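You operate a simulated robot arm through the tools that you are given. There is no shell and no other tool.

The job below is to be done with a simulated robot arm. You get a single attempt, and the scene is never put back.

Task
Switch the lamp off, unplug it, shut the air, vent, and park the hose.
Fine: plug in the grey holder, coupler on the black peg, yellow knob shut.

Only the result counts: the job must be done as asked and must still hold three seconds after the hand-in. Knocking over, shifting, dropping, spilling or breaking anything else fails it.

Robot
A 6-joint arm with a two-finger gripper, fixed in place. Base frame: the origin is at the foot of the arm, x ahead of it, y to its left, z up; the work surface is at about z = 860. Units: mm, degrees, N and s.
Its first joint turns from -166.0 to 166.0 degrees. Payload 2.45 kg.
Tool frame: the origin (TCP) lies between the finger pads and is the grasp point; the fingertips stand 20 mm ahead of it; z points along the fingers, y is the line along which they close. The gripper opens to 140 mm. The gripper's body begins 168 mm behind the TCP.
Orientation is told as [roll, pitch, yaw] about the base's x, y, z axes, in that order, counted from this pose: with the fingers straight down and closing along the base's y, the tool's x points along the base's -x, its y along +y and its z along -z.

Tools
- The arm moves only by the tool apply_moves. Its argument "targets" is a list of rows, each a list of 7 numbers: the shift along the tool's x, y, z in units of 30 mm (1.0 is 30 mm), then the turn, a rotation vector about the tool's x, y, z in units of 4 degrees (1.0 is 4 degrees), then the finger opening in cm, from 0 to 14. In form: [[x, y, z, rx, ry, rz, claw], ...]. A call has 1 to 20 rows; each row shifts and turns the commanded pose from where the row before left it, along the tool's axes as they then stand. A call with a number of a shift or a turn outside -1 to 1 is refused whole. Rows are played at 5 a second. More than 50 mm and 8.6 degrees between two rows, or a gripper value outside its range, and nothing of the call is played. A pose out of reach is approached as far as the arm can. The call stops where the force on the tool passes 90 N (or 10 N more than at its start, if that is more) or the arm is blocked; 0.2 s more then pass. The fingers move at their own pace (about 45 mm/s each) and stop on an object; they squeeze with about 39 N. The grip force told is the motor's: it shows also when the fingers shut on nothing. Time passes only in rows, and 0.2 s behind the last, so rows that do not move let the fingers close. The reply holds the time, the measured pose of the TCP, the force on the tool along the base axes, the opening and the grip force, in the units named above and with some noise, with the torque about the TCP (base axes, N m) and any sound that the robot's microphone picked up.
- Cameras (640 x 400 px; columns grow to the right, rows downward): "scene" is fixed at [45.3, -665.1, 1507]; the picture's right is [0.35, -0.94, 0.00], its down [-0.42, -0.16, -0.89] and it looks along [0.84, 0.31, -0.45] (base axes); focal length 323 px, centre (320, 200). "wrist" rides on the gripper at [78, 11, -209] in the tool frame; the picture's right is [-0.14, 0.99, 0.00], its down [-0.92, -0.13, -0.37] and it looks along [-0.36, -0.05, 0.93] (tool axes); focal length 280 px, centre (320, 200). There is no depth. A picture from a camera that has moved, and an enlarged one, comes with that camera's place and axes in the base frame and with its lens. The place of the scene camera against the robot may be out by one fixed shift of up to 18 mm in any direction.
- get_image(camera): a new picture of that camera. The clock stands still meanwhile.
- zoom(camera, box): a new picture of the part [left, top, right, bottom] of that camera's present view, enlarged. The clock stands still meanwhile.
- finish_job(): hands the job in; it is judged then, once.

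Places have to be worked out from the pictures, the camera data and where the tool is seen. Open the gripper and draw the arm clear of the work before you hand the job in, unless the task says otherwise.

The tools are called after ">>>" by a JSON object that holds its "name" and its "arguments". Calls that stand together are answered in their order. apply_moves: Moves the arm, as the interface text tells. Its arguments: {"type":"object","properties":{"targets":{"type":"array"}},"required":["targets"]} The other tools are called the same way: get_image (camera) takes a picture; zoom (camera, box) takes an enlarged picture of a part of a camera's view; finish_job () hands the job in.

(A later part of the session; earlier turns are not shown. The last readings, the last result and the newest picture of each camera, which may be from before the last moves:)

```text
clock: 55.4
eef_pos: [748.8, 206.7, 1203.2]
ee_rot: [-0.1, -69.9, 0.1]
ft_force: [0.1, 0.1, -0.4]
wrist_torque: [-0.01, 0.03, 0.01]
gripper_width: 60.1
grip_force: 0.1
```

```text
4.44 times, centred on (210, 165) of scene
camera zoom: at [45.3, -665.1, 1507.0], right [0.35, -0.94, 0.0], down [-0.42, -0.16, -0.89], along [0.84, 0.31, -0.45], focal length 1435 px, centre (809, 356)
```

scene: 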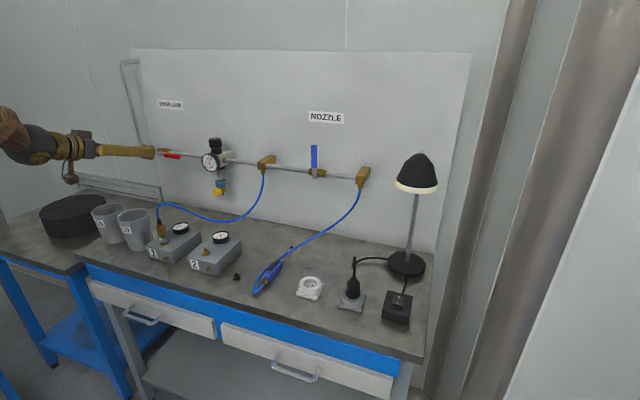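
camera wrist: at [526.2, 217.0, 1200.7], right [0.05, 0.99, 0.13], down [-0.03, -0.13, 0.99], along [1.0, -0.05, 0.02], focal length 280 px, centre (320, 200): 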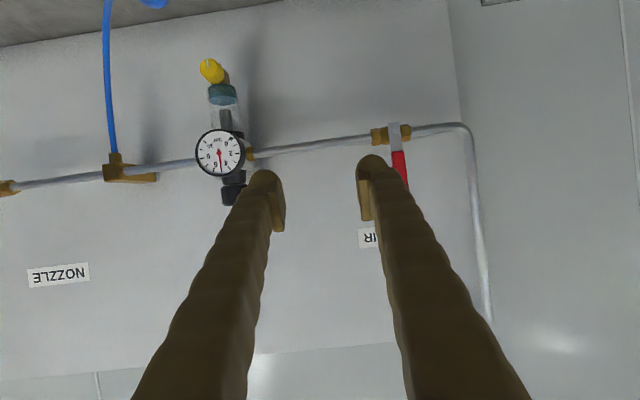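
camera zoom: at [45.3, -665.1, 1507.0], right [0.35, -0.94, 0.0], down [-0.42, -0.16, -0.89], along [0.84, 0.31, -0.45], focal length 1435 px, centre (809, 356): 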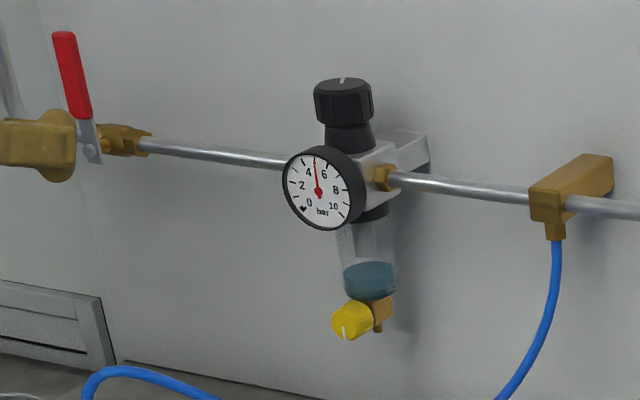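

The main lever now stands vertical and the gauge still holds 5 bar. I'll re-tilt to 50° (so camera and gripper stay above the blue hose) and move in to study the yellow knob.

>>> {"name": "apply_moves", "arguments": {"targets": [[0, 0, 0, 0, 1, 0, 10], [0, 0, 0, 0, 1, 0, 10], [0, 0, 0, 0, 1, 0, 10], [0, 0, 0, 0, 1, 0, 10], [0, 0, 0, 0, 1, 0, 10], [0.135, -0.847, 0.461, 0, 0, 0, 10], [0.135, -0.847, 0.461, 0, 0, 0, 10], [0.135, -0.847, 0.461, 0, 0, 0, 10], [0.135, -0.847, 0.461, 0, 0, 0, 10], [0.135, -0.847, 0.461, 0, 0, 0, 10]]}}

>>> {"name": "get_image", "arguments": {"camera": "wrist"}}

>>> {"name": "zoom", "arguments": {"camera": "wrist", "box": [240, 50, 400, 170]}}

>>> {"name": "zoom", "arguments": {"camera": "scene", "box": [190, 160, 250, 210]}}

```text
clock: 57.6
eef_pos: [789.6, 78.2, 1142.9]
ee_rot: [0.0, -49.9, 0.0]
ft_force: [-0.6, 0.8, -0.4]
wrist_torque: [0.0, -0.01, -0.02]
gripper_width: 99.9
grip_force: 0.1
```

```text
taken
camera wrist: at [579.5, 90.1, 1216.5], right [0.09, 0.99, 0.11], down [0.31, -0.13, 0.94], along [0.95, -0.05, -0.32], focal length 280 px, centre (320, 200)
```

wrist: 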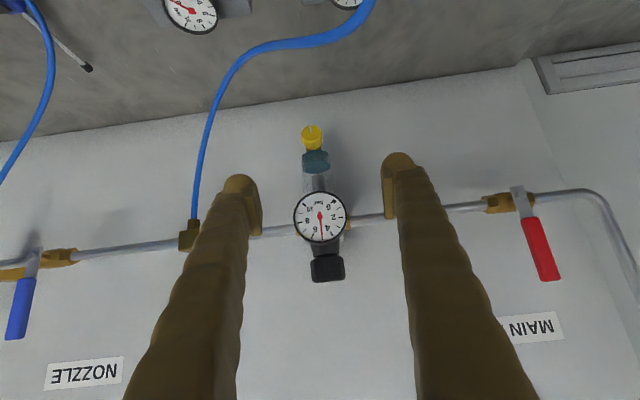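

```text
3.33 times, centred on (320, 110) of wrist
camera zoom: at [579.5, 90.1, 1216.5], right [0.09, 0.99, 0.11], down [0.31, -0.13, 0.94], along [0.95, -0.05, -0.32], focal length 935 px, centre (320, 500)
```

zoom: 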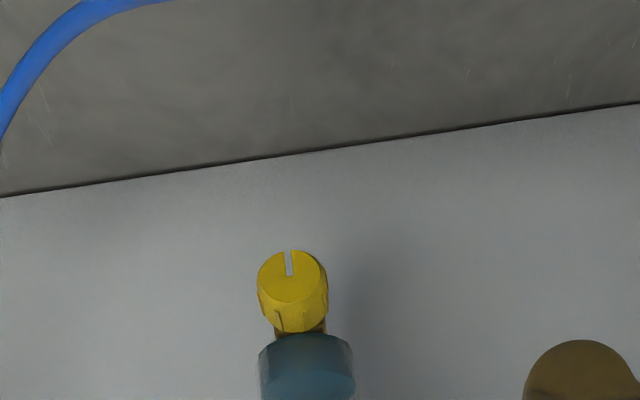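

```text
8.00 times, centred on (220, 185) of scene
camera zoom: at [45.3, -665.1, 1507.0], right [0.35, -0.94, 0.0], down [-0.42, -0.16, -0.89], along [0.84, 0.31, -0.45], focal length 2582 px, centre (1120, 320)
```

zoom: 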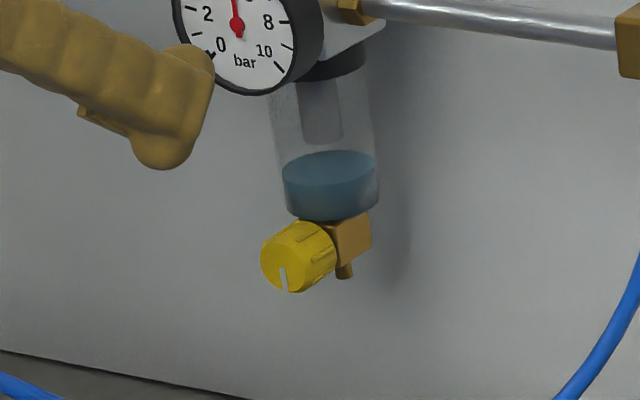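

The knob is a fluted cylinder ~28 mm across, axis along x, front face near (903,71,1007), with its mark pointing straight down (shut). I'll lean the tool 45° about the x axis so I can turn the knob like a wrench, staying above the hose, and come to a pre-grasp pose.

>>> {"name": "apply_moves", "arguments": {"targets": [[0, 0, 0, -0.805, 0, 0.956, 6], [0, 0, 0, -0.805, 0, 0.956, 6], [0, 0, 0, -0.805, 0, 0.956, 6], [0, 0, 0, -0.805, 0, 0.956, 6], [0, 0, 0, -0.805, 0, 0.956, 6], [0, 0, 0, -0.805, 0, 0.956, 6], [0, 0, 0, -0.805, 0, 0.956, 6], [0, 0, 0, -0.805, 0, 0.956, 6], [0, 0, 0, -0.805, 0, 0.956, 6], [0.012, -0.675, 0.528, 0, 0, 0, 6], [0.012, -0.675, 0.528, 0, 0, 0, 6], [0.012, -0.675, 0.528, 0, 0, 0, 6]]}}

>>> {"name": "get_image", "arguments": {"camera": "wrist"}}

>>> {"name": "get_image", "arguments": {"camera": "scene"}}

```text
clock: 60.2
eef_pos: [818.0, 49.5, 1072.0]
ee_rot: [49.6, -35.8, -35.4]
ft_force: [-0.7, 0.1, 0.5]
wrist_torque: [0.05, 0.01, -0.04]
gripper_width: 60.0
grip_force: 0.0
out of reach, approached as far as the arm can: row 2, 4
```

```text
taken
camera wrist: at [610.3, 11.1, 1142.1], right [0.11, 0.72, 0.69], down [0.33, -0.68, 0.65], along [0.94, 0.16, -0.31], focal length 280 px, centre (320, 200)
```

wrist: 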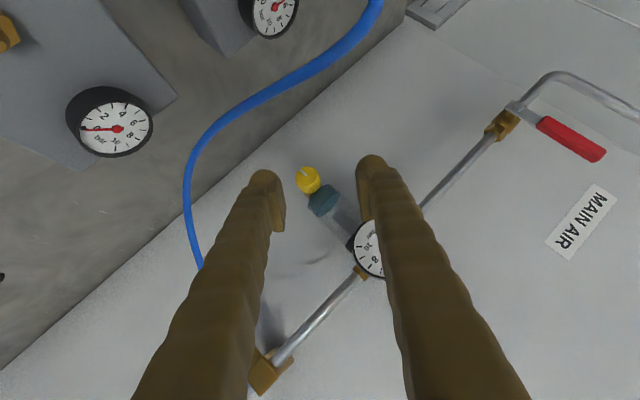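

```text
taken
```

scene: 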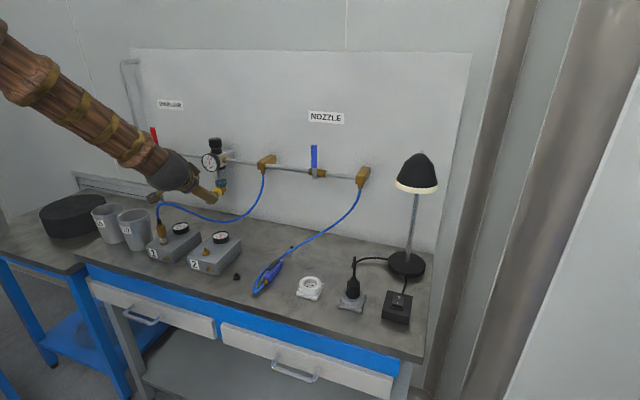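

The arm reached about 38° of lean (two rows were limited). The knob is visible between the fingers; I'll enlarge it to fix its position.

>>> {"name": "zoom", "arguments": {"camera": "wrist", "box": [270, 140, 370, 240]}}

>>> {"name": "zoom", "arguments": {"camera": "scene", "box": [190, 160, 250, 210]}}

```text
4.00 times, centred on (320, 190) of wrist
camera zoom: at [610.3, 11.1, 1142.1], right [0.11, 0.72, 0.69], down [0.33, -0.68, 0.65], along [0.94, 0.16, -0.31], focal length 1122 px, centre (320, 240)
```

zoom: 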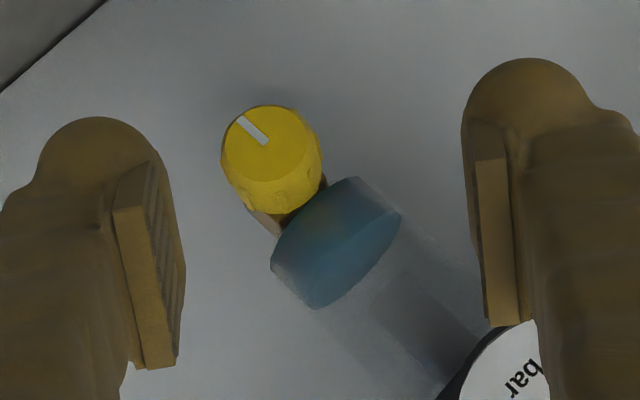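

```text
8.00 times, centred on (220, 185) of scene
camera zoom: at [45.3, -665.1, 1507.0], right [0.35, -0.94, 0.0], down [-0.42, -0.16, -0.89], along [0.84, 0.31, -0.45], focal length 2582 px, centre (1120, 320)
```

zoom: 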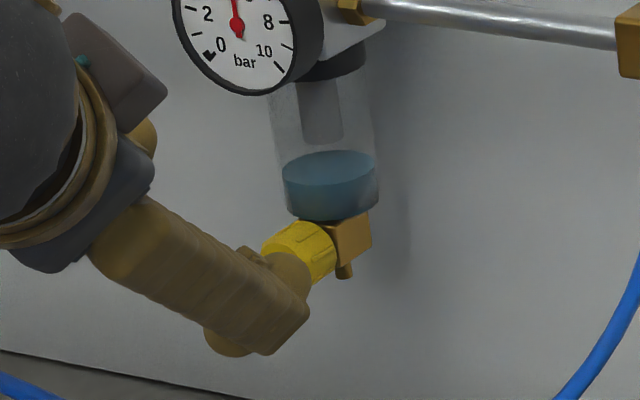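

Triangulation with the previous view gives the knob's front-face centre at (901.7,71.3,1012.6). I'll align the tool axis with it and advance most of the way.

>>> {"name": "apply_moves", "arguments": {"targets": [[-0.088, -0.312, 0.5, 0, 0, 0, 6], [-0.088, -0.312, 0.5, 0, 0, 0, 6], [0, 0, 0.6, 0, 0, 0, 6], [0, 0, 0.6, 0, 0, 0, 6], [0, 0, 0, 0, 0, 0, 6]]}}

>>> {"name": "zoom", "arguments": {"camera": "wrist", "box": [250, 120, 390, 240]}}

>>> {"name": "zoom", "arguments": {"camera": "scene", "box": [190, 150, 260, 210]}}

```text
clock: 61.4
eef_pos: [871.1, 58.6, 1028.8]
ee_rot: [49.4, -35.7, -35.5]
ft_force: [0.0, -0.3, -1.0]
wrist_torque: [-0.02, -0.01, 0.01]
gripper_width: 60.0
grip_force: 0.1
```

```text
3.33 times, centred on (320, 180) of wrist
camera zoom: at [663.2, 21.4, 1099.0], right [0.11, 0.71, 0.69], down [0.33, -0.68, 0.65], along [0.94, 0.16, -0.31], focal length 935 px, centre (320, 267)
```

zoom: 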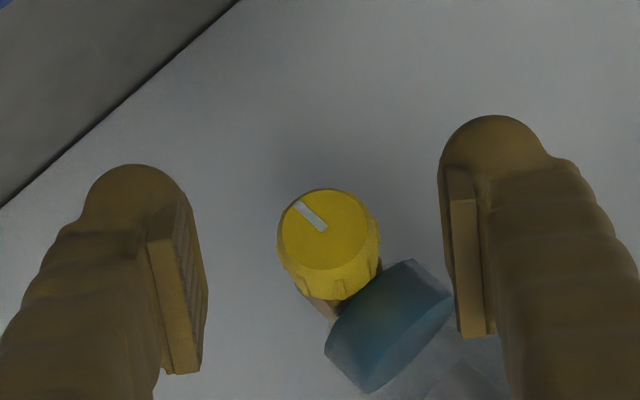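

```text
6.67 times, centred on (225, 180) of scene
camera zoom: at [45.3, -665.1, 1507.0], right [0.35, -0.94, 0.0], down [-0.42, -0.16, -0.89], along [0.84, 0.31, -0.45], focal length 2152 px, centre (953, 333)
```

zoom: 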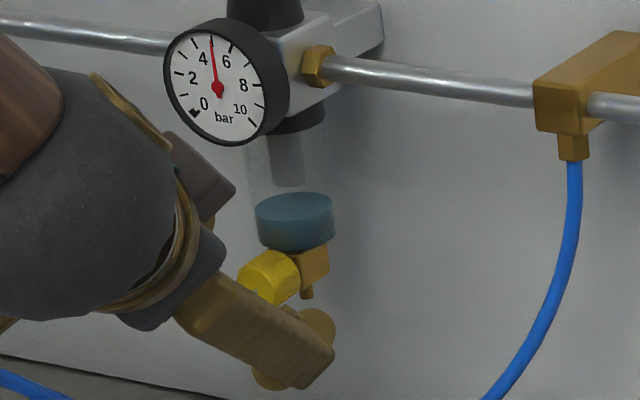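

Alignment is good (lateral error ≲0.5 mm). I'll advance 29 mm and close on the knob.

>>> {"name": "apply_moves", "arguments": {"targets": [[0, 0, 0.5, 0, 0, 0, 6], [0, 0.017, 0.467, 0, 0, 0, 6], [0, 0, 0, 0, 0, 0, 6], [0, 0, 0, 0, 0, 0, 2], [0, 0, 0, 0, 0, 0, 2], [0, 0, 0, 0, 0, 0, 2], [0, 0, 0, 0, 0, 0, 2]]}}

>>> {"name": "get_image", "arguments": {"camera": "wrist"}}

>>> {"name": "zoom", "arguments": {"camera": "scene", "box": [190, 150, 260, 210]}}

```text
clock: 63.0
eef_pos: [892.3, 70.7, 1011.6]
ee_rot: [49.3, -35.7, -35.5]
ft_force: [4.2, 0.6, -2.0]
wrist_torque: [0.0, 0.03, 0.01]
gripper_width: 26.2
grip_force: 41.8
```

```text
taken
camera wrist: at [684.4, 32.8, 1084.3], right [0.11, 0.72, 0.69], down [0.33, -0.68, 0.65], along [0.94, 0.16, -0.31], focal length 280 px, centre (320, 200)
```

wrist: 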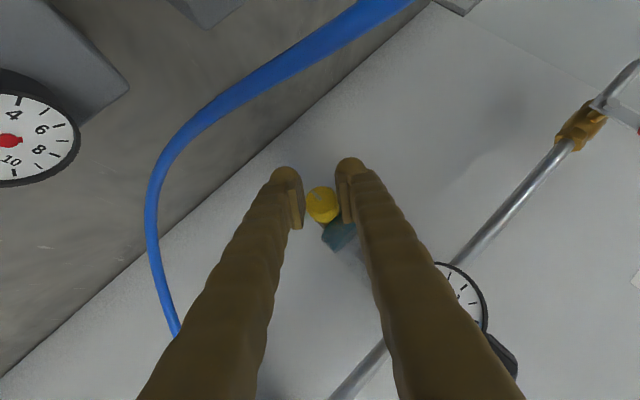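

```text
6.67 times, centred on (225, 180) of scene
camera zoom: at [45.3, -665.1, 1507.0], right [0.35, -0.94, 0.0], down [-0.42, -0.16, -0.89], along [0.84, 0.31, -0.45], focal length 2152 px, centre (953, 333)
```

zoom: 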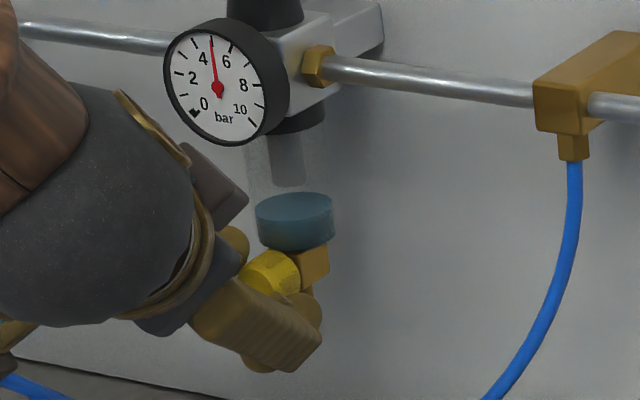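

Gripped evenly at 26 mm with small side forces. I'll turn counter-clockwise (about −x) by 15° and check forces, sound and mark.

>>> {"name": "apply_moves", "arguments": {"targets": [[0, 0, 0, 0.826, -0.015, -0.9375, 2], [0, 0, 0, 0.826, -0.015, -0.9375, 2], [0, 0, 0, 0.826, -0.015, -0.9375, 2]]}}

>>> {"name": "zoom", "arguments": {"camera": "wrist", "box": [270, 140, 370, 260]}}

>>> {"name": "zoom", "arguments": {"camera": "scene", "box": [190, 140, 260, 210]}}

```text
clock: 63.8
eef_pos: [892.2, 69.2, 1013.2]
ee_rot: [32.4, -43.2, -24.4]
ft_force: [38.2, 3.4, -17.1]
wrist_torque: [0.02, 0.19, 0.1]
gripper_width: 26.4
grip_force: 44.7
```

```text
3.33 times, centred on (320, 200) of wrist
camera zoom: at [684.3, 52.6, 1092.1], right [0.11, 0.87, 0.48], down [0.33, -0.49, 0.81], along [0.94, 0.07, -0.34], focal length 935 px, centre (320, 200)
```

zoom: 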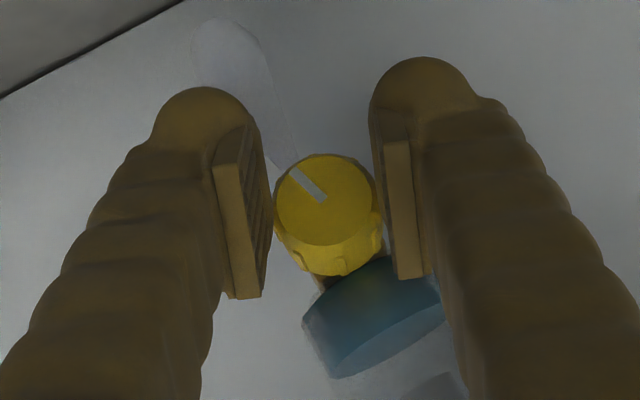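

```text
5.71 times, centred on (225, 175) of scene
camera zoom: at [45.3, -665.1, 1507.0], right [0.35, -0.94, 0.0], down [-0.42, -0.16, -0.89], along [0.84, 0.31, -0.45], focal length 1844 px, centre (863, 343)
```

zoom: 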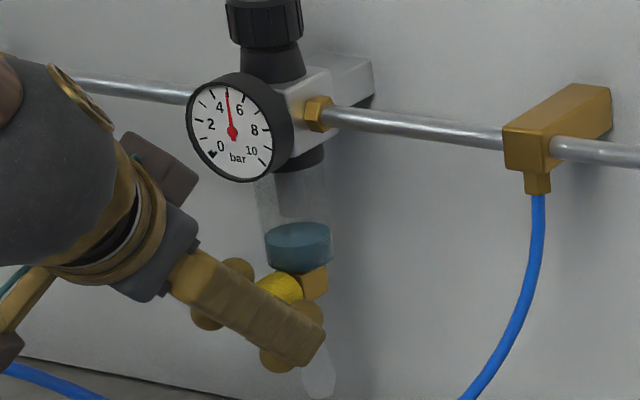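

It opens counter-clockwise — a vent plume shows below the drain and the mark turned with the fingers. There is a 38 N axial pull, so I'll ease the tool forward slightly and wait for the pressure to drop.

>>> {"name": "apply_moves", "arguments": {"targets": [[-0.01, -0.012, 0.058, 0, 0, 0, 2], [0, 0, 0, 0, 0, 0, 2], [0, 0, 0, 0, 0, 0, 2]]}}

>>> {"name": "zoom", "arguments": {"camera": "scene", "box": [190, 140, 260, 210]}}

```text
clock: 64.6
eef_pos: [891.3, 69.6, 1013.4]
ee_rot: [32.6, -43.2, -24.6]
ft_force: [-28.7, 1.2, 11.9]
wrist_torque: [0.03, -0.15, 0.07]
gripper_width: 26.2
grip_force: 45.4
```

```text
5.71 times, centred on (225, 175) of scene
camera zoom: at [45.3, -665.1, 1507.0], right [0.35, -0.94, 0.0], down [-0.42, -0.16, -0.89], along [0.84, 0.31, -0.45], focal length 1844 px, centre (863, 343)
```

zoom: 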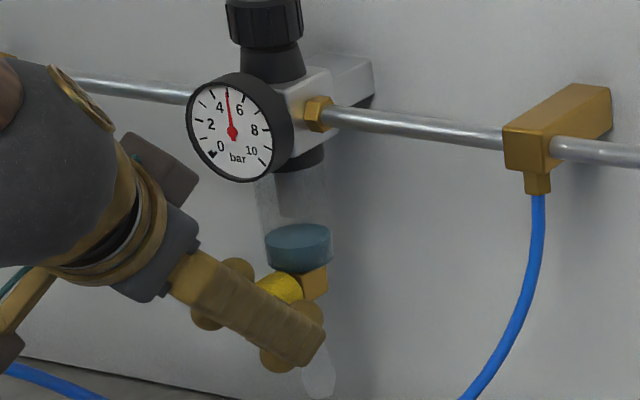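

The correction overshot slightly (−29 N); I'll take half of it back and turn another 15° to open more.

>>> {"name": "apply_moves", "arguments": {"targets": [[0, 0, -0.027, 0.83, -0.0185, -0.9345, 2], [0, 0, 0, 0.83, -0.0185, -0.9345, 2], [0, 0, 0, 0.83, -0.0185, -0.9345, 2], [0, 0, 0, 0, 0, 0, 2]]}}

>>> {"name": "zoom", "arguments": {"camera": "scene", "box": [190, 140, 260, 210]}}

>>> {"name": "zoom", "arguments": {"camera": "wrist", "box": [270, 140, 370, 260]}}

```text
clock: 65.6
eef_pos: [892.3, 70.0, 1012.8]
ee_rot: [12.0, -47.5, -9.9]
ft_force: [-12.8, 17.5, -10.0]
wrist_torque: [0.01, 0.56, 0.37]
gripper_width: 26.3
grip_force: 44.9
```

```text
5.71 times, centred on (225, 175) of scene
camera zoom: at [45.3, -665.1, 1507.0], right [0.35, -0.94, 0.0], down [-0.42, -0.16, -0.89], along [0.84, 0.31, -0.45], focal length 1844 px, centre (863, 343)
```

zoom: 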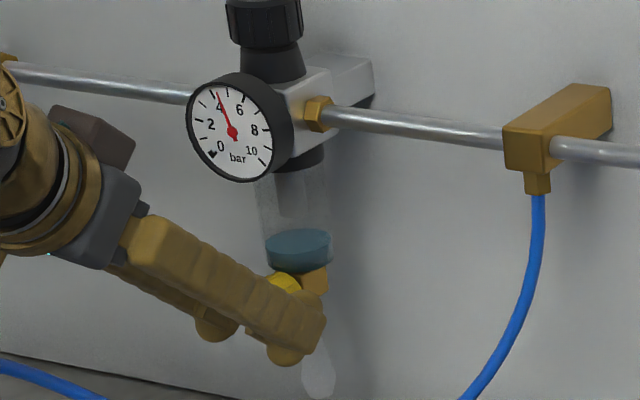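

```text
3.33 times, centred on (320, 200) of wrist
camera zoom: at [684.6, 72.8, 1094.3], right [0.11, 0.96, 0.24], down [0.34, -0.26, 0.9], along [0.94, -0.01, -0.35], focal length 935 px, centre (320, 200)
```

zoom: 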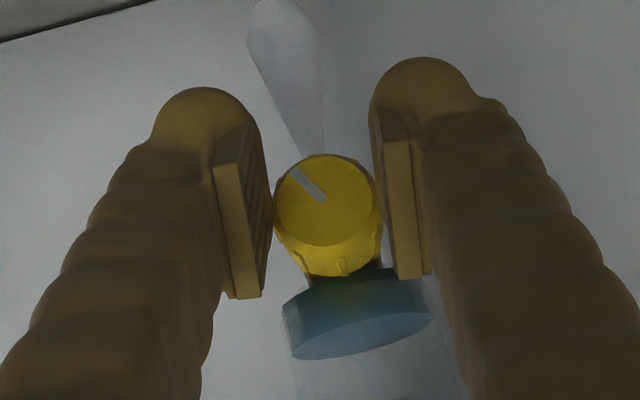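

Pressure is falling (≈4 bar). I'll hold still a few seconds and let it vent.

>>> {"name": "apply_moves", "arguments": {"targets": [[0, 0, 0, 0, 0, 0, 2], [0, 0, 0, 0, 0, 0, 2], [0, 0, 0, 0, 0, 0, 2], [0, 0, 0, 0, 0, 0, 2], [0, 0, 0, 0, 0, 0, 2], [0, 0, 0, 0, 0, 0, 2], [0, 0, 0, 0, 0, 0, 2], [0, 0, 0, 0, 0, 0, 2], [0, 0, 0, 0, 0, 0, 2], [0, 0, 0, 0, 0, 0, 2], [0, 0, 0, 0, 0, 0, 2], [0, 0, 0, 0, 0, 0, 2], [0, 0, 0, 0, 0, 0, 2], [0, 0, 0, 0, 0, 0, 2], [0, 0, 0, 0, 0, 0, 2], [0, 0, 0, 0, 0, 0, 2], [0, 0, 0, 0, 0, 0, 2], [0, 0, 0, 0, 0, 0, 2], [0, 0, 0, 0, 0, 0, 2], [0, 0, 0, 0, 0, 0, 2]]}}

>>> {"name": "zoom", "arguments": {"camera": "scene", "box": [190, 140, 260, 210]}}

>>> {"name": "zoom", "arguments": {"camera": "scene", "box": [140, 195, 250, 275]}}

```text
clock: 69.8
eef_pos: [891.4, 70.1, 1013.4]
ee_rot: [12.1, -47.6, -9.9]
ft_force: [-9.0, 28.9, -19.8]
wrist_torque: [0.01, 0.27, 0.38]
gripper_width: 26.4
grip_force: 45.1
```

```text
5.71 times, centred on (225, 175) of scene
camera zoom: at [45.3, -665.1, 1507.0], right [0.35, -0.94, 0.0], down [-0.42, -0.16, -0.89], along [0.84, 0.31, -0.45], focal length 1844 px, centre (863, 343)
```

zoom: 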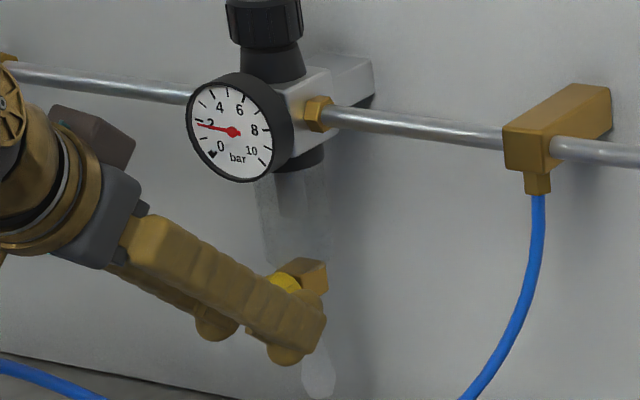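

```text
5.00 times, centred on (195, 235) of scene
camera zoom: at [45.3, -665.1, 1507.0], right [0.35, -0.94, 0.0], down [-0.42, -0.16, -0.89], along [0.84, 0.31, -0.45], focal length 1614 px, centre (945, 25)
```

zoom: 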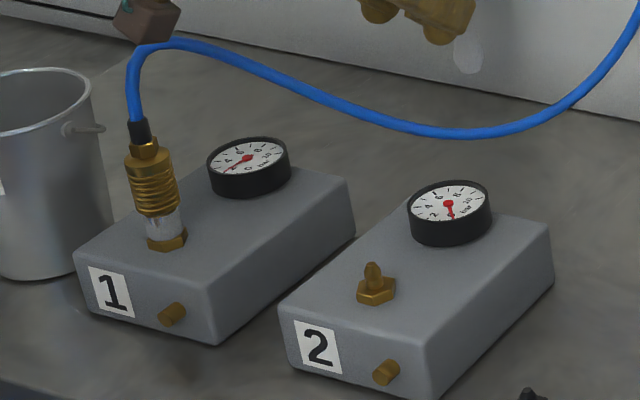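

The gauge is down to ~1.8 bar and the bowl has drained. I'll keep waiting until it reads zero.

>>> {"name": "apply_moves", "arguments": {"targets": [[0, 0, 0, 0, 0, 0, 2], [0, 0, 0, 0, 0, 0, 2], [0, 0, 0, 0, 0, 0, 2], [0, 0, 0, 0, 0, 0, 2], [0, 0, 0, 0, 0, 0, 2], [0, 0, 0, 0, 0, 0, 2], [0, 0, 0, 0, 0, 0, 2], [0, 0, 0, 0, 0, 0, 2], [0, 0, 0, 0, 0, 0, 2], [0, 0, 0, 0, 0, 0, 2], [0, 0, 0, 0, 0, 0, 2], [0, 0, 0, 0, 0, 0, 2], [0, 0, 0, 0, 0, 0, 2], [0, 0, 0, 0, 0, 0, 2], [0, 0, 0, 0, 0, 0, 2], [0, 0, 0, 0, 0, 0, 2], [0, 0, 0, 0, 0, 0, 2], [0, 0, 0, 0, 0, 0, 2], [0, 0, 0, 0, 0, 0, 2], [0, 0, 0, 0, 0, 0, 2]]}}

>>> {"name": "zoom", "arguments": {"camera": "scene", "box": [190, 140, 260, 210]}}

>>> {"name": "zoom", "arguments": {"camera": "scene", "box": [165, 215, 205, 245]}}

```text
clock: 74.0
eef_pos: [892.4, 70.5, 1014.1]
ee_rot: [12.0, -47.5, -9.9]
ft_force: [-0.3, 10.7, -8.0]
wrist_torque: [0.0, 0.12, 0.12]
gripper_width: 26.4
grip_force: 44.9
```

```text
5.71 times, centred on (225, 175) of scene
camera zoom: at [45.3, -665.1, 1507.0], right [0.35, -0.94, 0.0], down [-0.42, -0.16, -0.89], along [0.84, 0.31, -0.45], focal length 1844 px, centre (863, 343)
```

zoom: 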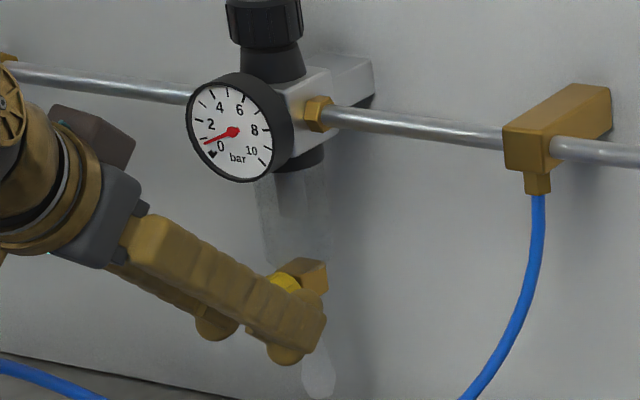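

```text
13.33 times, centred on (185, 230) of scene
camera zoom: at [45.3, -665.1, 1507.0], right [0.35, -0.94, 0.0], down [-0.42, -0.16, -0.89], along [0.84, 0.31, -0.45], focal length 4304 px, centre (2120, -200)
```

zoom: 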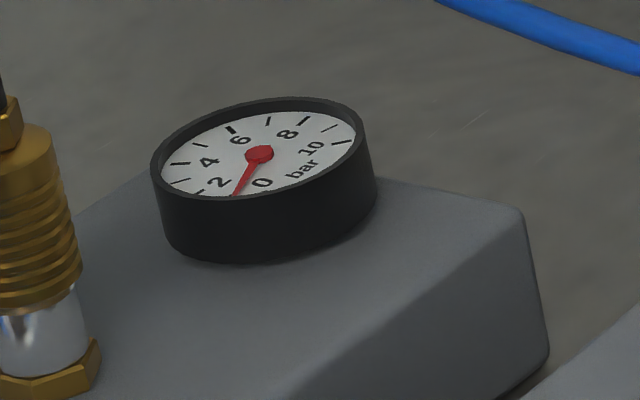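

Down to ~0.7 bar, decaying exponentially. More waiting with the knob held open.

>>> {"name": "apply_moves", "arguments": {"targets": [[0, 0, 0, 0, 0, 0, 2], [0, 0, 0, 0, 0, 0, 2], [0, 0, 0, 0, 0, 0, 2], [0, 0, 0, 0, 0, 0, 2], [0, 0, 0, 0, 0, 0, 2], [0, 0, 0, 0, 0, 0, 2], [0, 0, 0, 0, 0, 0, 2], [0, 0, 0, 0, 0, 0, 2], [0, 0, 0, 0, 0, 0, 2], [0, 0, 0, 0, 0, 0, 2], [0, 0, 0, 0, 0, 0, 2], [0, 0, 0, 0, 0, 0, 2], [0, 0, 0, 0, 0, 0, 2], [0, 0, 0, 0, 0, 0, 2], [0, 0, 0, 0, 0, 0, 2], [0, 0, 0, 0, 0, 0, 2], [0, 0, 0, 0, 0, 0, 2], [0, 0, 0, 0, 0, 0, 2], [0, 0, 0, 0, 0, 0, 2], [0, 0, 0, 0, 0, 0, 2]]}}

>>> {"name": "apply_moves", "arguments": {"targets": [[0, 0, 0, 0, 0, 0, 2], [0, 0, 0, 0, 0, 0, 2], [0, 0, 0, 0, 0, 0, 2], [0, 0, 0, 0, 0, 0, 2], [0, 0, 0, 0, 0, 0, 2], [0, 0, 0, 0, 0, 0, 2], [0, 0, 0, 0, 0, 0, 2], [0, 0, 0, 0, 0, 0, 2], [0, 0, 0, 0, 0, 0, 2], [0, 0, 0, 0, 0, 0, 2], [0, 0, 0, 0, 0, 0, 2], [0, 0, 0, 0, 0, 0, 2], [0, 0, 0, 0, 0, 0, 2], [0, 0, 0, 0, 0, 0, 2], [0, 0, 0, 0, 0, 0, 2], [0, 0, 0, 0, 0, 0, 2], [0, 0, 0, 0, 0, 0, 2], [0, 0, 0, 0, 0, 0, 2], [0, 0, 0, 0, 0, 0, 2], [0, 0, 0, 0, 0, 0, 2]]}}

>>> {"name": "zoom", "arguments": {"camera": "scene", "box": [190, 140, 260, 210]}}

>>> {"name": "zoom", "arguments": {"camera": "scene", "box": [165, 215, 205, 245]}}

```text
clock: 78.2
eef_pos: [892.9, 70.4, 1012.7]
ee_rot: [12.2, -47.7, -10.0]
ft_force: [3.8, 0.8, 1.7]
wrist_torque: [-0.01, -0.03, 0.04]
gripper_width: 26.3
grip_force: 45.3
```

```text
clock: 82.4
eef_pos: [892.5, 69.9, 1013.9]
ee_rot: [12.2, -47.6, -9.9]
ft_force: [2.5, 0.2, 3.1]
wrist_torque: [-0.02, -0.06, 0.0]
gripper_width: 26.5
grip_force: 45.5
```

```text
5.71 times, centred on (225, 175) of scene
camera zoom: at [45.3, -665.1, 1507.0], right [0.35, -0.94, 0.0], down [-0.42, -0.16, -0.89], along [0.84, 0.31, -0.45], focal length 1844 px, centre (863, 343)
```

zoom: 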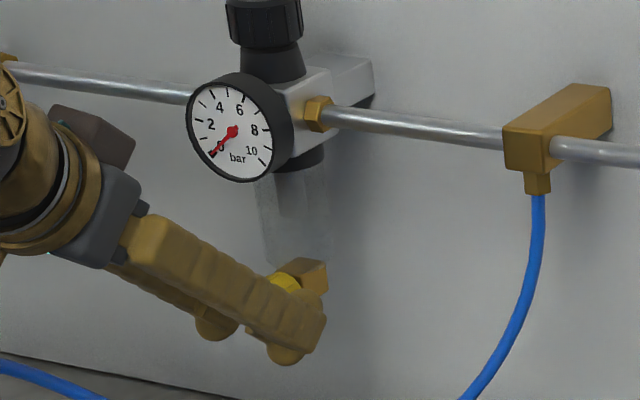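

```text
13.33 times, centred on (185, 230) of scene
camera zoom: at [45.3, -665.1, 1507.0], right [0.35, -0.94, 0.0], down [-0.42, -0.16, -0.89], along [0.84, 0.31, -0.45], focal length 4304 px, centre (2120, -200)
```

zoom: 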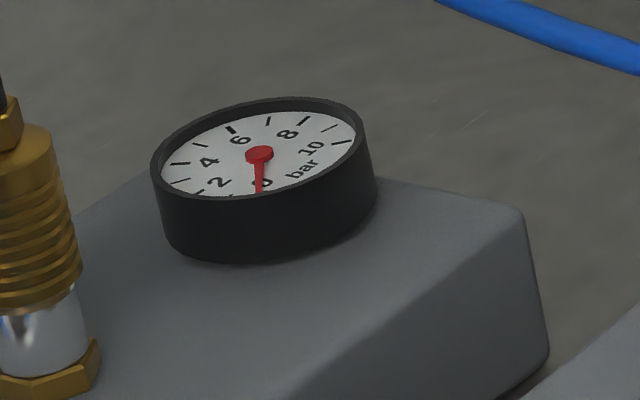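

Both gauges read zero and the plume has stopped. I'll turn the knob back clockwise 30° to shut it.

>>> {"name": "apply_moves", "arguments": {"targets": [[0, 0, 0, -0.83, 0.018, 0.934, 2], [0, 0, 0, -0.83, 0.018, 0.934, 2], [0, 0, 0, -0.83, 0.018, 0.934, 2], [0, 0, 0, -0.83, 0.018, 0.934, 2], [0, 0, 0, -0.83, 0.018, 0.934, 2]]}}

>>> {"name": "zoom", "arguments": {"camera": "wrist", "box": [270, 140, 370, 260]}}

```text
clock: 83.6
eef_pos: [892.8, 71.3, 1012.5]
ee_rot: [44.2, -38.4, -32.4]
ft_force: [-11.9, -17.6, 7.0]
wrist_torque: [-0.04, -0.04, -0.21]
gripper_width: 26.2
grip_force: 45.0
```

```text
3.33 times, centred on (320, 200) of wrist
camera zoom: at [684.3, 39.0, 1087.6], right [0.11, 0.77, 0.63], down [0.33, -0.62, 0.71], along [0.94, 0.13, -0.32], focal length 935 px, centre (320, 200)
```

zoom: 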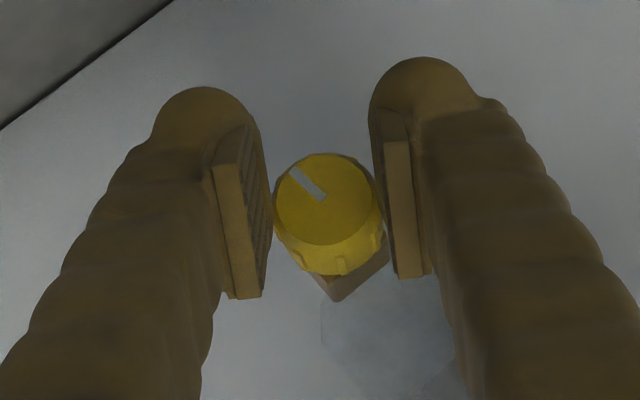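

The mark is ~5–9° short of straight down (its original shut position). I'll turn the remaining 5° and check torque.

>>> {"name": "apply_moves", "arguments": {"targets": [[0, 0, 0, -0.83, 0.018, 0.934, 2], [0, 0, 0, -0.25, 0.006, 0.28, 2], [0, 0, 0, 0, 0, 0, 2]]}}

>>> {"name": "zoom", "arguments": {"camera": "wrist", "box": [290, 160, 350, 240]}}

```text
clock: 84.4
eef_pos: [891.6, 70.4, 1013.9]
ee_rot: [50.9, -34.8, -36.3]
ft_force: [-10.0, -30.2, 3.1]
wrist_torque: [-0.15, -0.05, -0.36]
gripper_width: 26.3
grip_force: 44.7
```

```text
5.00 times, centred on (320, 200) of wrist
camera zoom: at [684.4, 30.8, 1083.2], right [0.11, 0.7, 0.71], down [0.33, -0.7, 0.63], along [0.94, 0.17, -0.31], focal length 1402 px, centre (320, 200)
```

zoom: 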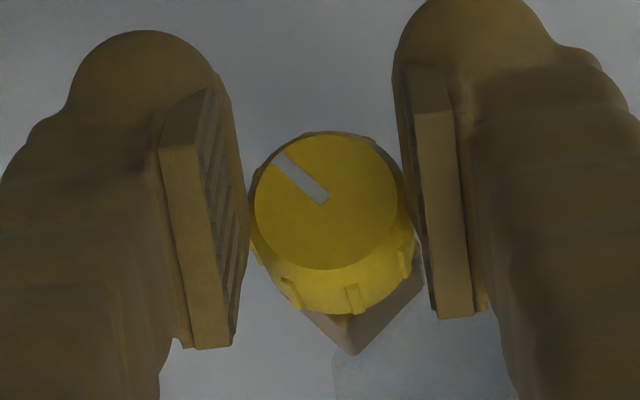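

The mark computes to straight down, i.e. shut. I'll give 3° more clockwise to confirm it is against its stop.

>>> {"name": "apply_moves", "arguments": {"targets": [[0, 0, 0, -0.5, 0.011, 0.56, 2], [0, 0, 0, 0, 0, 0, 2]]}}

>>> {"name": "zoom", "arguments": {"camera": "wrist", "box": [290, 160, 350, 240]}}

```text
clock: 85.0
eef_pos: [891.8, 70.9, 1012.8]
ee_rot: [53.7, -33.0, -37.9]
ft_force: [9.0, -24.8, -12.5]
wrist_torque: [-0.31, 0.13, -0.26]
gripper_width: 26.2
grip_force: 44.5
```

```text
5.00 times, centred on (320, 200) of wrist
camera zoom: at [684.4, 27.3, 1080.8], right [0.11, 0.66, 0.74], down [0.33, -0.73, 0.6], along [0.94, 0.18, -0.3], focal length 1402 px, centre (320, 200)
```

zoom: 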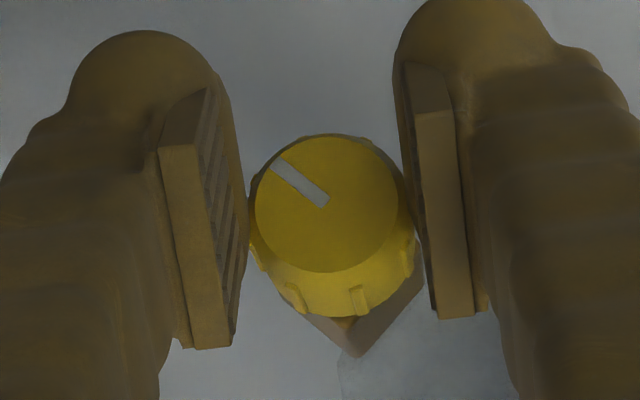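

The knob no longer follows (torque rises to −0.31 N·m), so it is at its shut stop. I'll open and back out along the tool axis.

>>> {"name": "apply_moves", "arguments": {"targets": [[0, 0, 0, 0, 0, 0, 6], [0, 0, 0, 0, 0, 0, 6], [0, 0, 0, 0, 0, 0, 6], [0, 0, -0.5, 0, 0, 0, 6], [0, 0, -1, 0, 0, 0, 6], [0, 0, -1, 0, 0, 0, 6], [0, 0, -1, 0, 0, 0, 6]]}}

>>> {"name": "get_image", "arguments": {"camera": "wrist"}}

>>> {"name": "zoom", "arguments": {"camera": "scene", "box": [190, 140, 260, 210]}}

>>> {"name": "zoom", "arguments": {"camera": "wrist", "box": [270, 130, 390, 230]}}

```text
clock: 86.6
eef_pos: [812.4, 23.0, 1066.3]
ee_rot: [53.8, -33.1, -37.7]
ft_force: [-0.3, -0.2, -0.1]
wrist_torque: [0.01, 0.0, 0.02]
gripper_width: 60.3
grip_force: 0.1
```

```text
taken
camera wrist: at [605.2, -19.5, 1134.3], right [0.11, 0.66, 0.74], down [0.33, -0.73, 0.6], along [0.94, 0.18, -0.3], focal length 280 px, centre (320, 200)
```

wrist: 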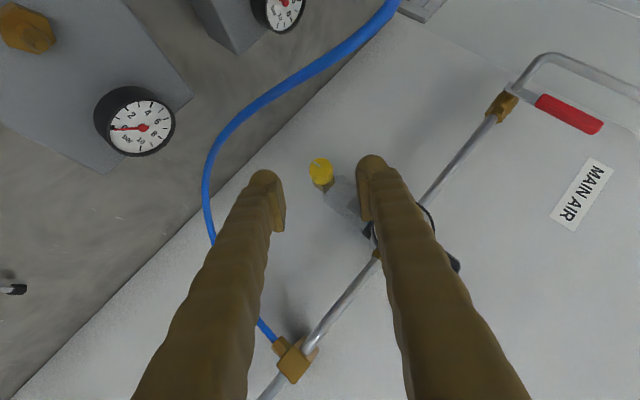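

```text
5.71 times, centred on (225, 175) of scene
camera zoom: at [45.3, -665.1, 1507.0], right [0.35, -0.94, 0.0], down [-0.42, -0.16, -0.89], along [0.84, 0.31, -0.45], focal length 1844 px, centre (863, 343)
```

zoom: 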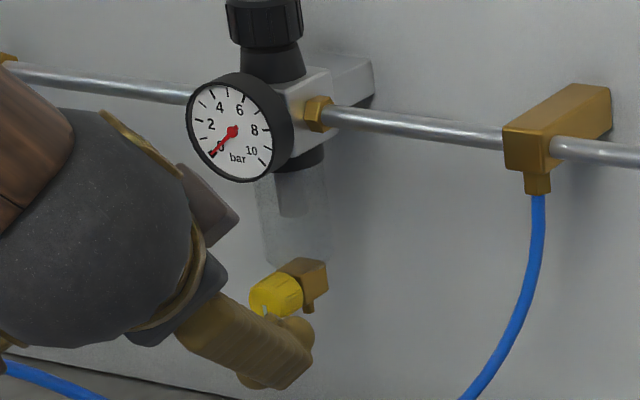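

```text
4.00 times, centred on (330, 180) of wrist
camera zoom: at [605.2, -19.5, 1134.3], right [0.11, 0.66, 0.74], down [0.33, -0.73, 0.6], along [0.94, 0.18, -0.3], focal length 1122 px, centre (280, 280)
```

zoom: 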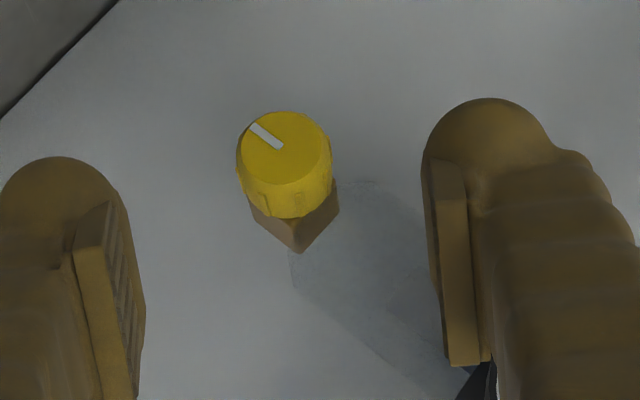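

Knob shut, mark down, gauge at zero. Next the coupler: I'll back out further, undo the lean, and then go look at box 1.

>>> {"name": "apply_moves", "arguments": {"targets": [[0, 0, -1, 0, 0, 0, 6], [0, 0, -1, 0, 0, 0, 6], [0, 0, -0.5, 0.827, -0.02, -0.937, 6], [0, 0, 0, 0.827, -0.02, -0.937, 6], [0, 0, 0, 0.827, -0.02, -0.937, 6], [0, 0, 0, 0.827, -0.02, -0.937, 6], [0, 0, 0, 0.827, -0.02, -0.937, 6], [0, 0, 0, 0.827, -0.02, -0.937, 6], [0, 0, 0, 0.827, -0.02, -0.937, 6], [0, 0, 0, 0.827, -0.02, -0.937, 6], [0, 0, 0, 0.414, -0.01, -0.468, 6]]}}

>>> {"name": "get_image", "arguments": {"camera": "wrist"}}

>>> {"name": "get_image", "arguments": {"camera": "scene"}}

```text
clock: 89.0
eef_pos: [755.4, -8.5, 1101.7]
ee_rot: [2.9, -48.2, -3.1]
ft_force: [0.4, 0.4, -0.5]
wrist_torque: [0.02, 0.03, 0.01]
gripper_width: 60.3
grip_force: 0.0
```

```text
taken
camera wrist: at [548.6, 3.1, 1182.0], right [0.11, 0.98, 0.14], down [0.34, -0.16, 0.93], along [0.94, -0.05, -0.35], focal length 280 px, centre (320, 200)
```

wrist: 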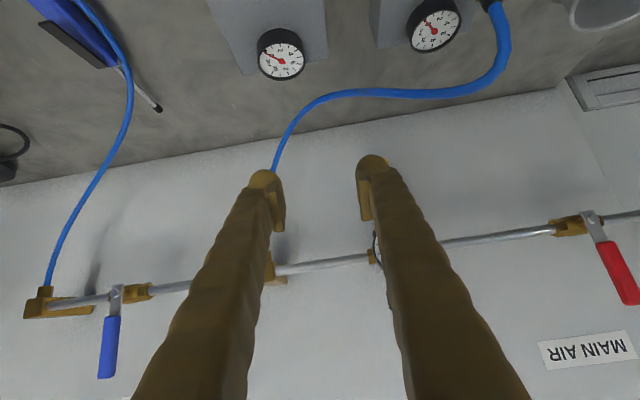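

```text
taken
```

scene: 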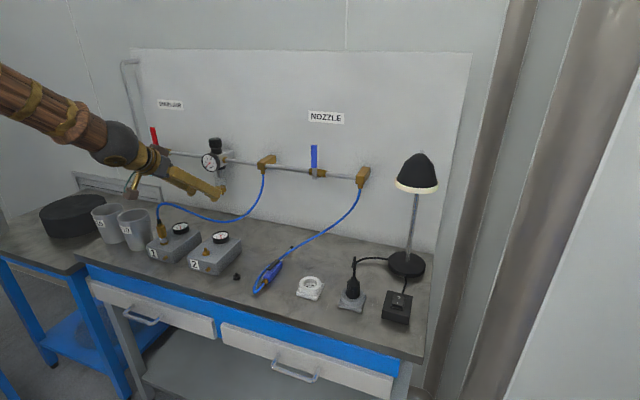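

I'll square up to a clean 40° tilt, rise a bit, and move back in front of box 1 to look at the coupler.

>>> {"name": "apply_moves", "arguments": {"targets": [[0, 0, 0, 0.143, 1, -0.51, 8], [0, 0, 0, 0, 1, 0, 8], [-0.43, 0, -0.51, 0, 0, 0, 8], [-0.43, 0, -0.51, 0, 0, 0, 8], [0.561, 0.822, -0.326, 0, 0, 0, 8], [0.561, 0.822, -0.326, 0, 0, 0, 8], [0.561, 0.822, -0.326, 0, 0, 0, 8], [0.561, 0.822, -0.326, 0, 0, 0, 8], [0.561, 0.822, -0.326, 0, 0, 0, 8], [0.561, 0.822, -0.326, 0, 0, 0, 8]]}}

>>> {"name": "get_image", "arguments": {"camera": "wrist"}}

>>> {"name": "zoom", "arguments": {"camera": "wrist", "box": [240, 60, 400, 180]}}

>>> {"name": "zoom", "arguments": {"camera": "scene", "box": [140, 195, 220, 275]}}

```text
clock: 91.2
eef_pos: [640.6, 144.9, 1121.6]
ee_rot: [1.7, -42.8, -0.9]
ft_force: [-0.3, 0.6, -0.7]
wrist_torque: [-0.01, -0.01, 0.01]
gripper_width: 79.7
grip_force: 0.0
out of reach, approached as far as the arm can: row 1
```

```text
taken
camera wrist: at [441.3, 153.1, 1219.9], right [0.1, 0.99, 0.11], down [0.42, -0.14, 0.89], along [0.9, -0.04, -0.43], focal length 280 px, centre (320, 200)
```

wrist: 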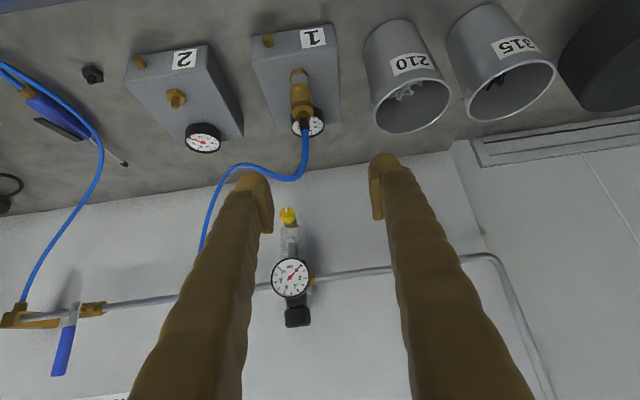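

```text
3.33 times, centred on (320, 120) of wrist
camera zoom: at [441.3, 153.1, 1219.9], right [0.1, 0.99, 0.11], down [0.42, -0.14, 0.89], along [0.9, -0.04, -0.43], focal length 935 px, centre (320, 467)
```

zoom: 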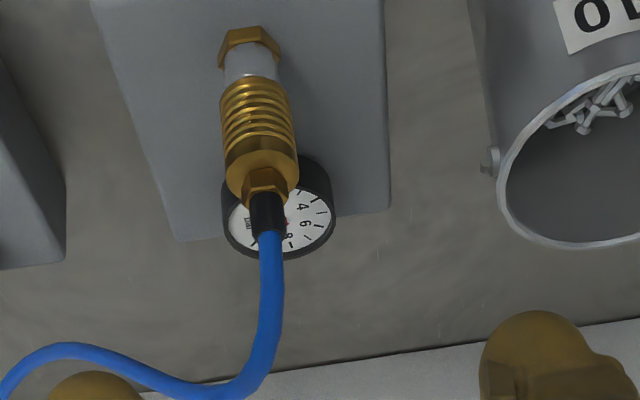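

```text
5.00 times, centred on (180, 235) of scene
camera zoom: at [45.3, -665.1, 1507.0], right [0.35, -0.94, 0.0], down [-0.42, -0.16, -0.89], along [0.84, 0.31, -0.45], focal length 1614 px, centre (1020, 25)
```

zoom: 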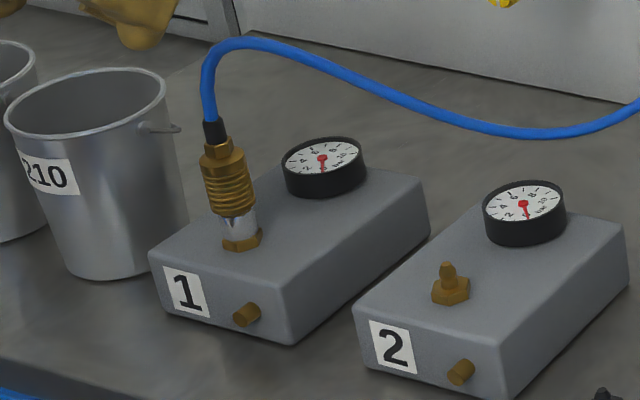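

The coupler stands on box 1's nipple with axis near (699,135.6): hex base z≈906–915, ribbed sleeve z≈944–980, hose leaving upward at z≈1002. I'll straighten the tool and move to a pre-grasp pose in front of the sleeve.

>>> {"name": "apply_moves", "arguments": {"targets": [[0, 0, 0, 0.27, 0.7, -0.165, 6], [0.491, -0.078, 0.676, 0, 0, 0, 6], [0.491, -0.078, 0.676, 0, 0, 0, 6], [0.491, -0.078, 0.676, 0, 0, 0, 6], [0.491, -0.078, 0.676, 0, 0, 0, 6], [0, 0, 0, 0, 0, 0, 6]]}}

>>> {"name": "get_image", "arguments": {"camera": "wrist"}}

>>> {"name": "zoom", "arguments": {"camera": "wrist", "box": [240, 60, 400, 220]}}

>>> {"name": "zoom", "arguments": {"camera": "scene", "box": [130, 185, 220, 265]}}

```text
clock: 92.6
eef_pos: [646.3, 135.4, 1021.4]
ee_rot: [0.0, -40.1, 0.1]
ft_force: [-0.8, 0.6, 0.2]
wrist_torque: [0.0, 0.0, 0.0]
gripper_width: 60.1
grip_force: 0.0
```

```text
taken
camera wrist: at [452.5, 145.8, 1129.8], right [0.1, 0.99, 0.09], down [0.47, -0.13, 0.87], along [0.88, -0.05, -0.48], focal length 280 px, centre (320, 200)
```

wrist: 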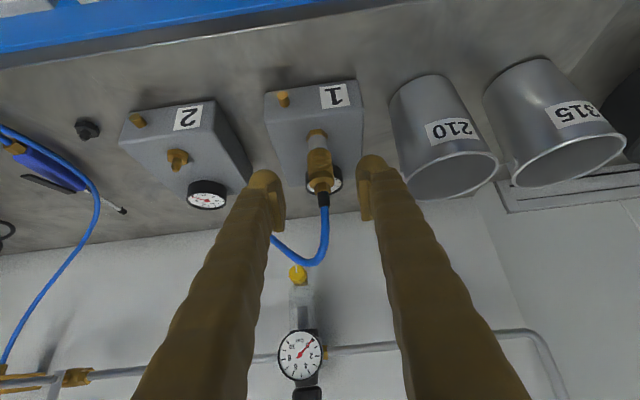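

```text
2.50 times, centred on (320, 140) of wrist
camera zoom: at [452.5, 145.8, 1129.8], right [0.1, 0.99, 0.09], down [0.47, -0.13, 0.87], along [0.88, -0.05, -0.48], focal length 701 px, centre (320, 350)
```

zoom: 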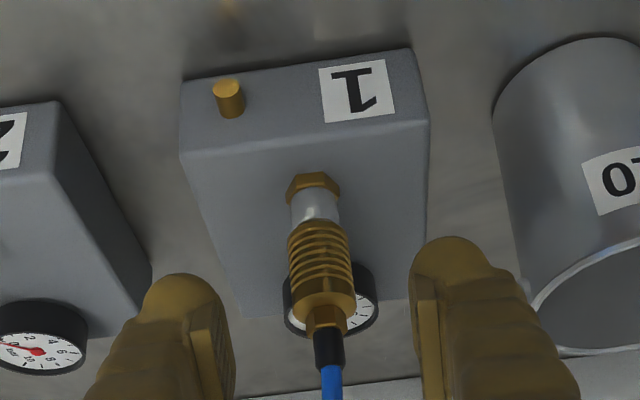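

```text
5.00 times, centred on (175, 225) of scene
camera zoom: at [45.3, -665.1, 1507.0], right [0.35, -0.94, 0.0], down [-0.42, -0.16, -0.89], along [0.84, 0.31, -0.45], focal length 1614 px, centre (1045, 75)
```

zoom: 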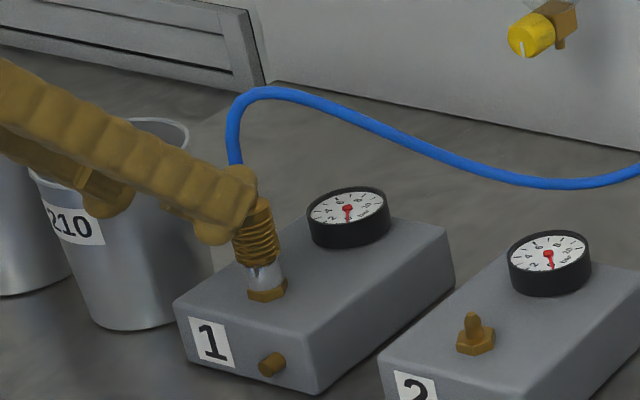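

Y-alignment is right (coupler y≈135.3). I'll advance 80 mm along the tool axis so the pads straddle the ribbed sleeve, then check before closing.

>>> {"name": "apply_moves", "arguments": {"targets": [[0, 0, 0.9, 0, 0, 0, 6], [0, 0, 0.9, 0, 0, 0, 6], [0, 0, 0.87, 0, 0, 0, 6], [0, 0, 0, 0, 0, 0, 6]]}}

>>> {"name": "get_image", "arguments": {"camera": "wrist"}}

>>> {"name": "zoom", "arguments": {"camera": "scene", "box": [130, 185, 220, 265]}}

>>> {"name": "zoom", "arguments": {"camera": "wrist", "box": [250, 100, 390, 260]}}

```text
clock: 93.6
eef_pos: [698.2, 135.1, 958.1]
ee_rot: [0.0, -40.1, 0.1]
ft_force: [0.6, -0.5, 0.2]
wrist_torque: [0.0, 0.02, 0.02]
gripper_width: 60.3
grip_force: 0.0
```

```text
taken
camera wrist: at [504.4, 146.6, 1066.6], right [0.1, 0.99, 0.09], down [0.47, -0.13, 0.87], along [0.88, -0.05, -0.48], focal length 280 px, centre (320, 200)
```

wrist: 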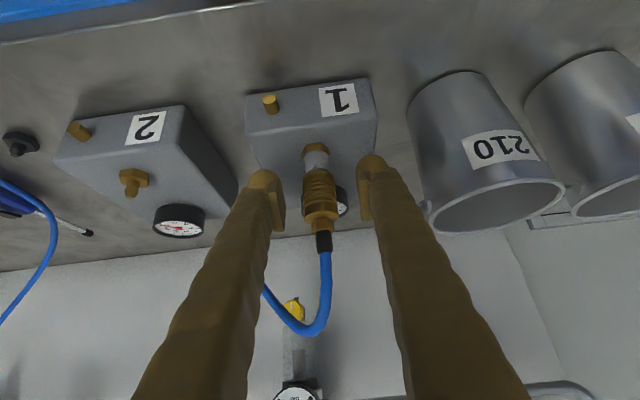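

```text
5.00 times, centred on (175, 225) of scene
camera zoom: at [45.3, -665.1, 1507.0], right [0.35, -0.94, 0.0], down [-0.42, -0.16, -0.89], along [0.84, 0.31, -0.45], focal length 1614 px, centre (1045, 75)
```

zoom: 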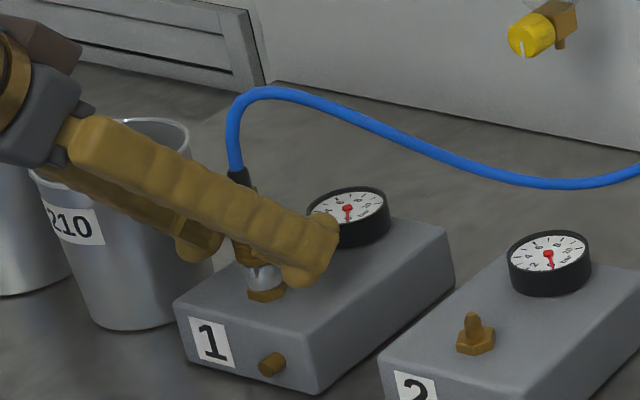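

```text
2.50 times, centred on (320, 180) of wrist
camera zoom: at [504.4, 146.6, 1066.6], right [0.1, 0.99, 0.09], down [0.47, -0.13, 0.87], along [0.88, -0.05, -0.48], focal length 701 px, centre (320, 250)
```

zoom: 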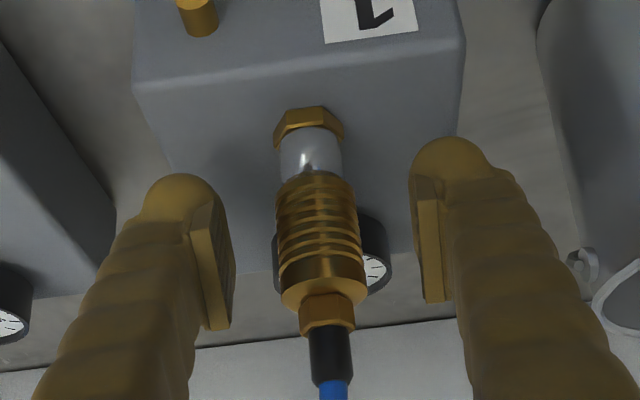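

The sleeve is centred between the pads. Closing on it now.

>>> {"name": "apply_moves", "arguments": {"targets": [[0, 0, 0, 0, 0, 0, 2], [0, 0, 0, 0, 0, 0, 2], [0, 0, 0, 0, 0, 0, 2], [0, 0, 0, 0, 0, 0, 2], [0, 0, 0, 0, 0, 0, 2]]}}

>>> {"name": "zoom", "arguments": {"camera": "wrist", "box": [250, 100, 390, 260]}}

```text
clock: 94.8
eef_pos: [697.3, 136.2, 958.2]
ee_rot: [-0.1, -40.0, 0.2]
ft_force: [2.2, -14.9, -0.9]
wrist_torque: [-0.24, -0.09, -0.05]
gripper_width: 25.0
grip_force: 39.5
```

```text
2.50 times, centred on (320, 180) of wrist
camera zoom: at [504.3, 146.3, 1066.7], right [0.1, 0.99, 0.09], down [0.47, -0.13, 0.87], along [0.88, -0.05, -0.48], focal length 701 px, centre (320, 250)
```

zoom: 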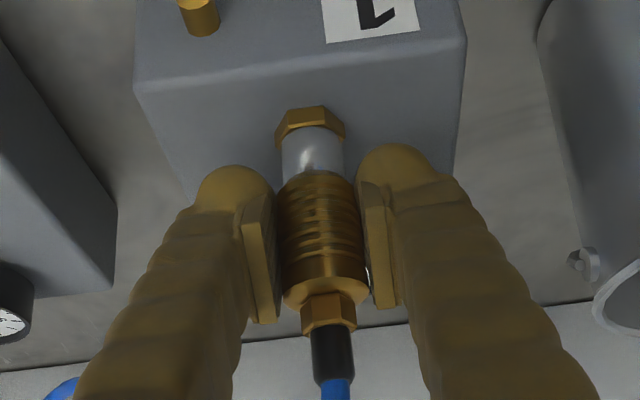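

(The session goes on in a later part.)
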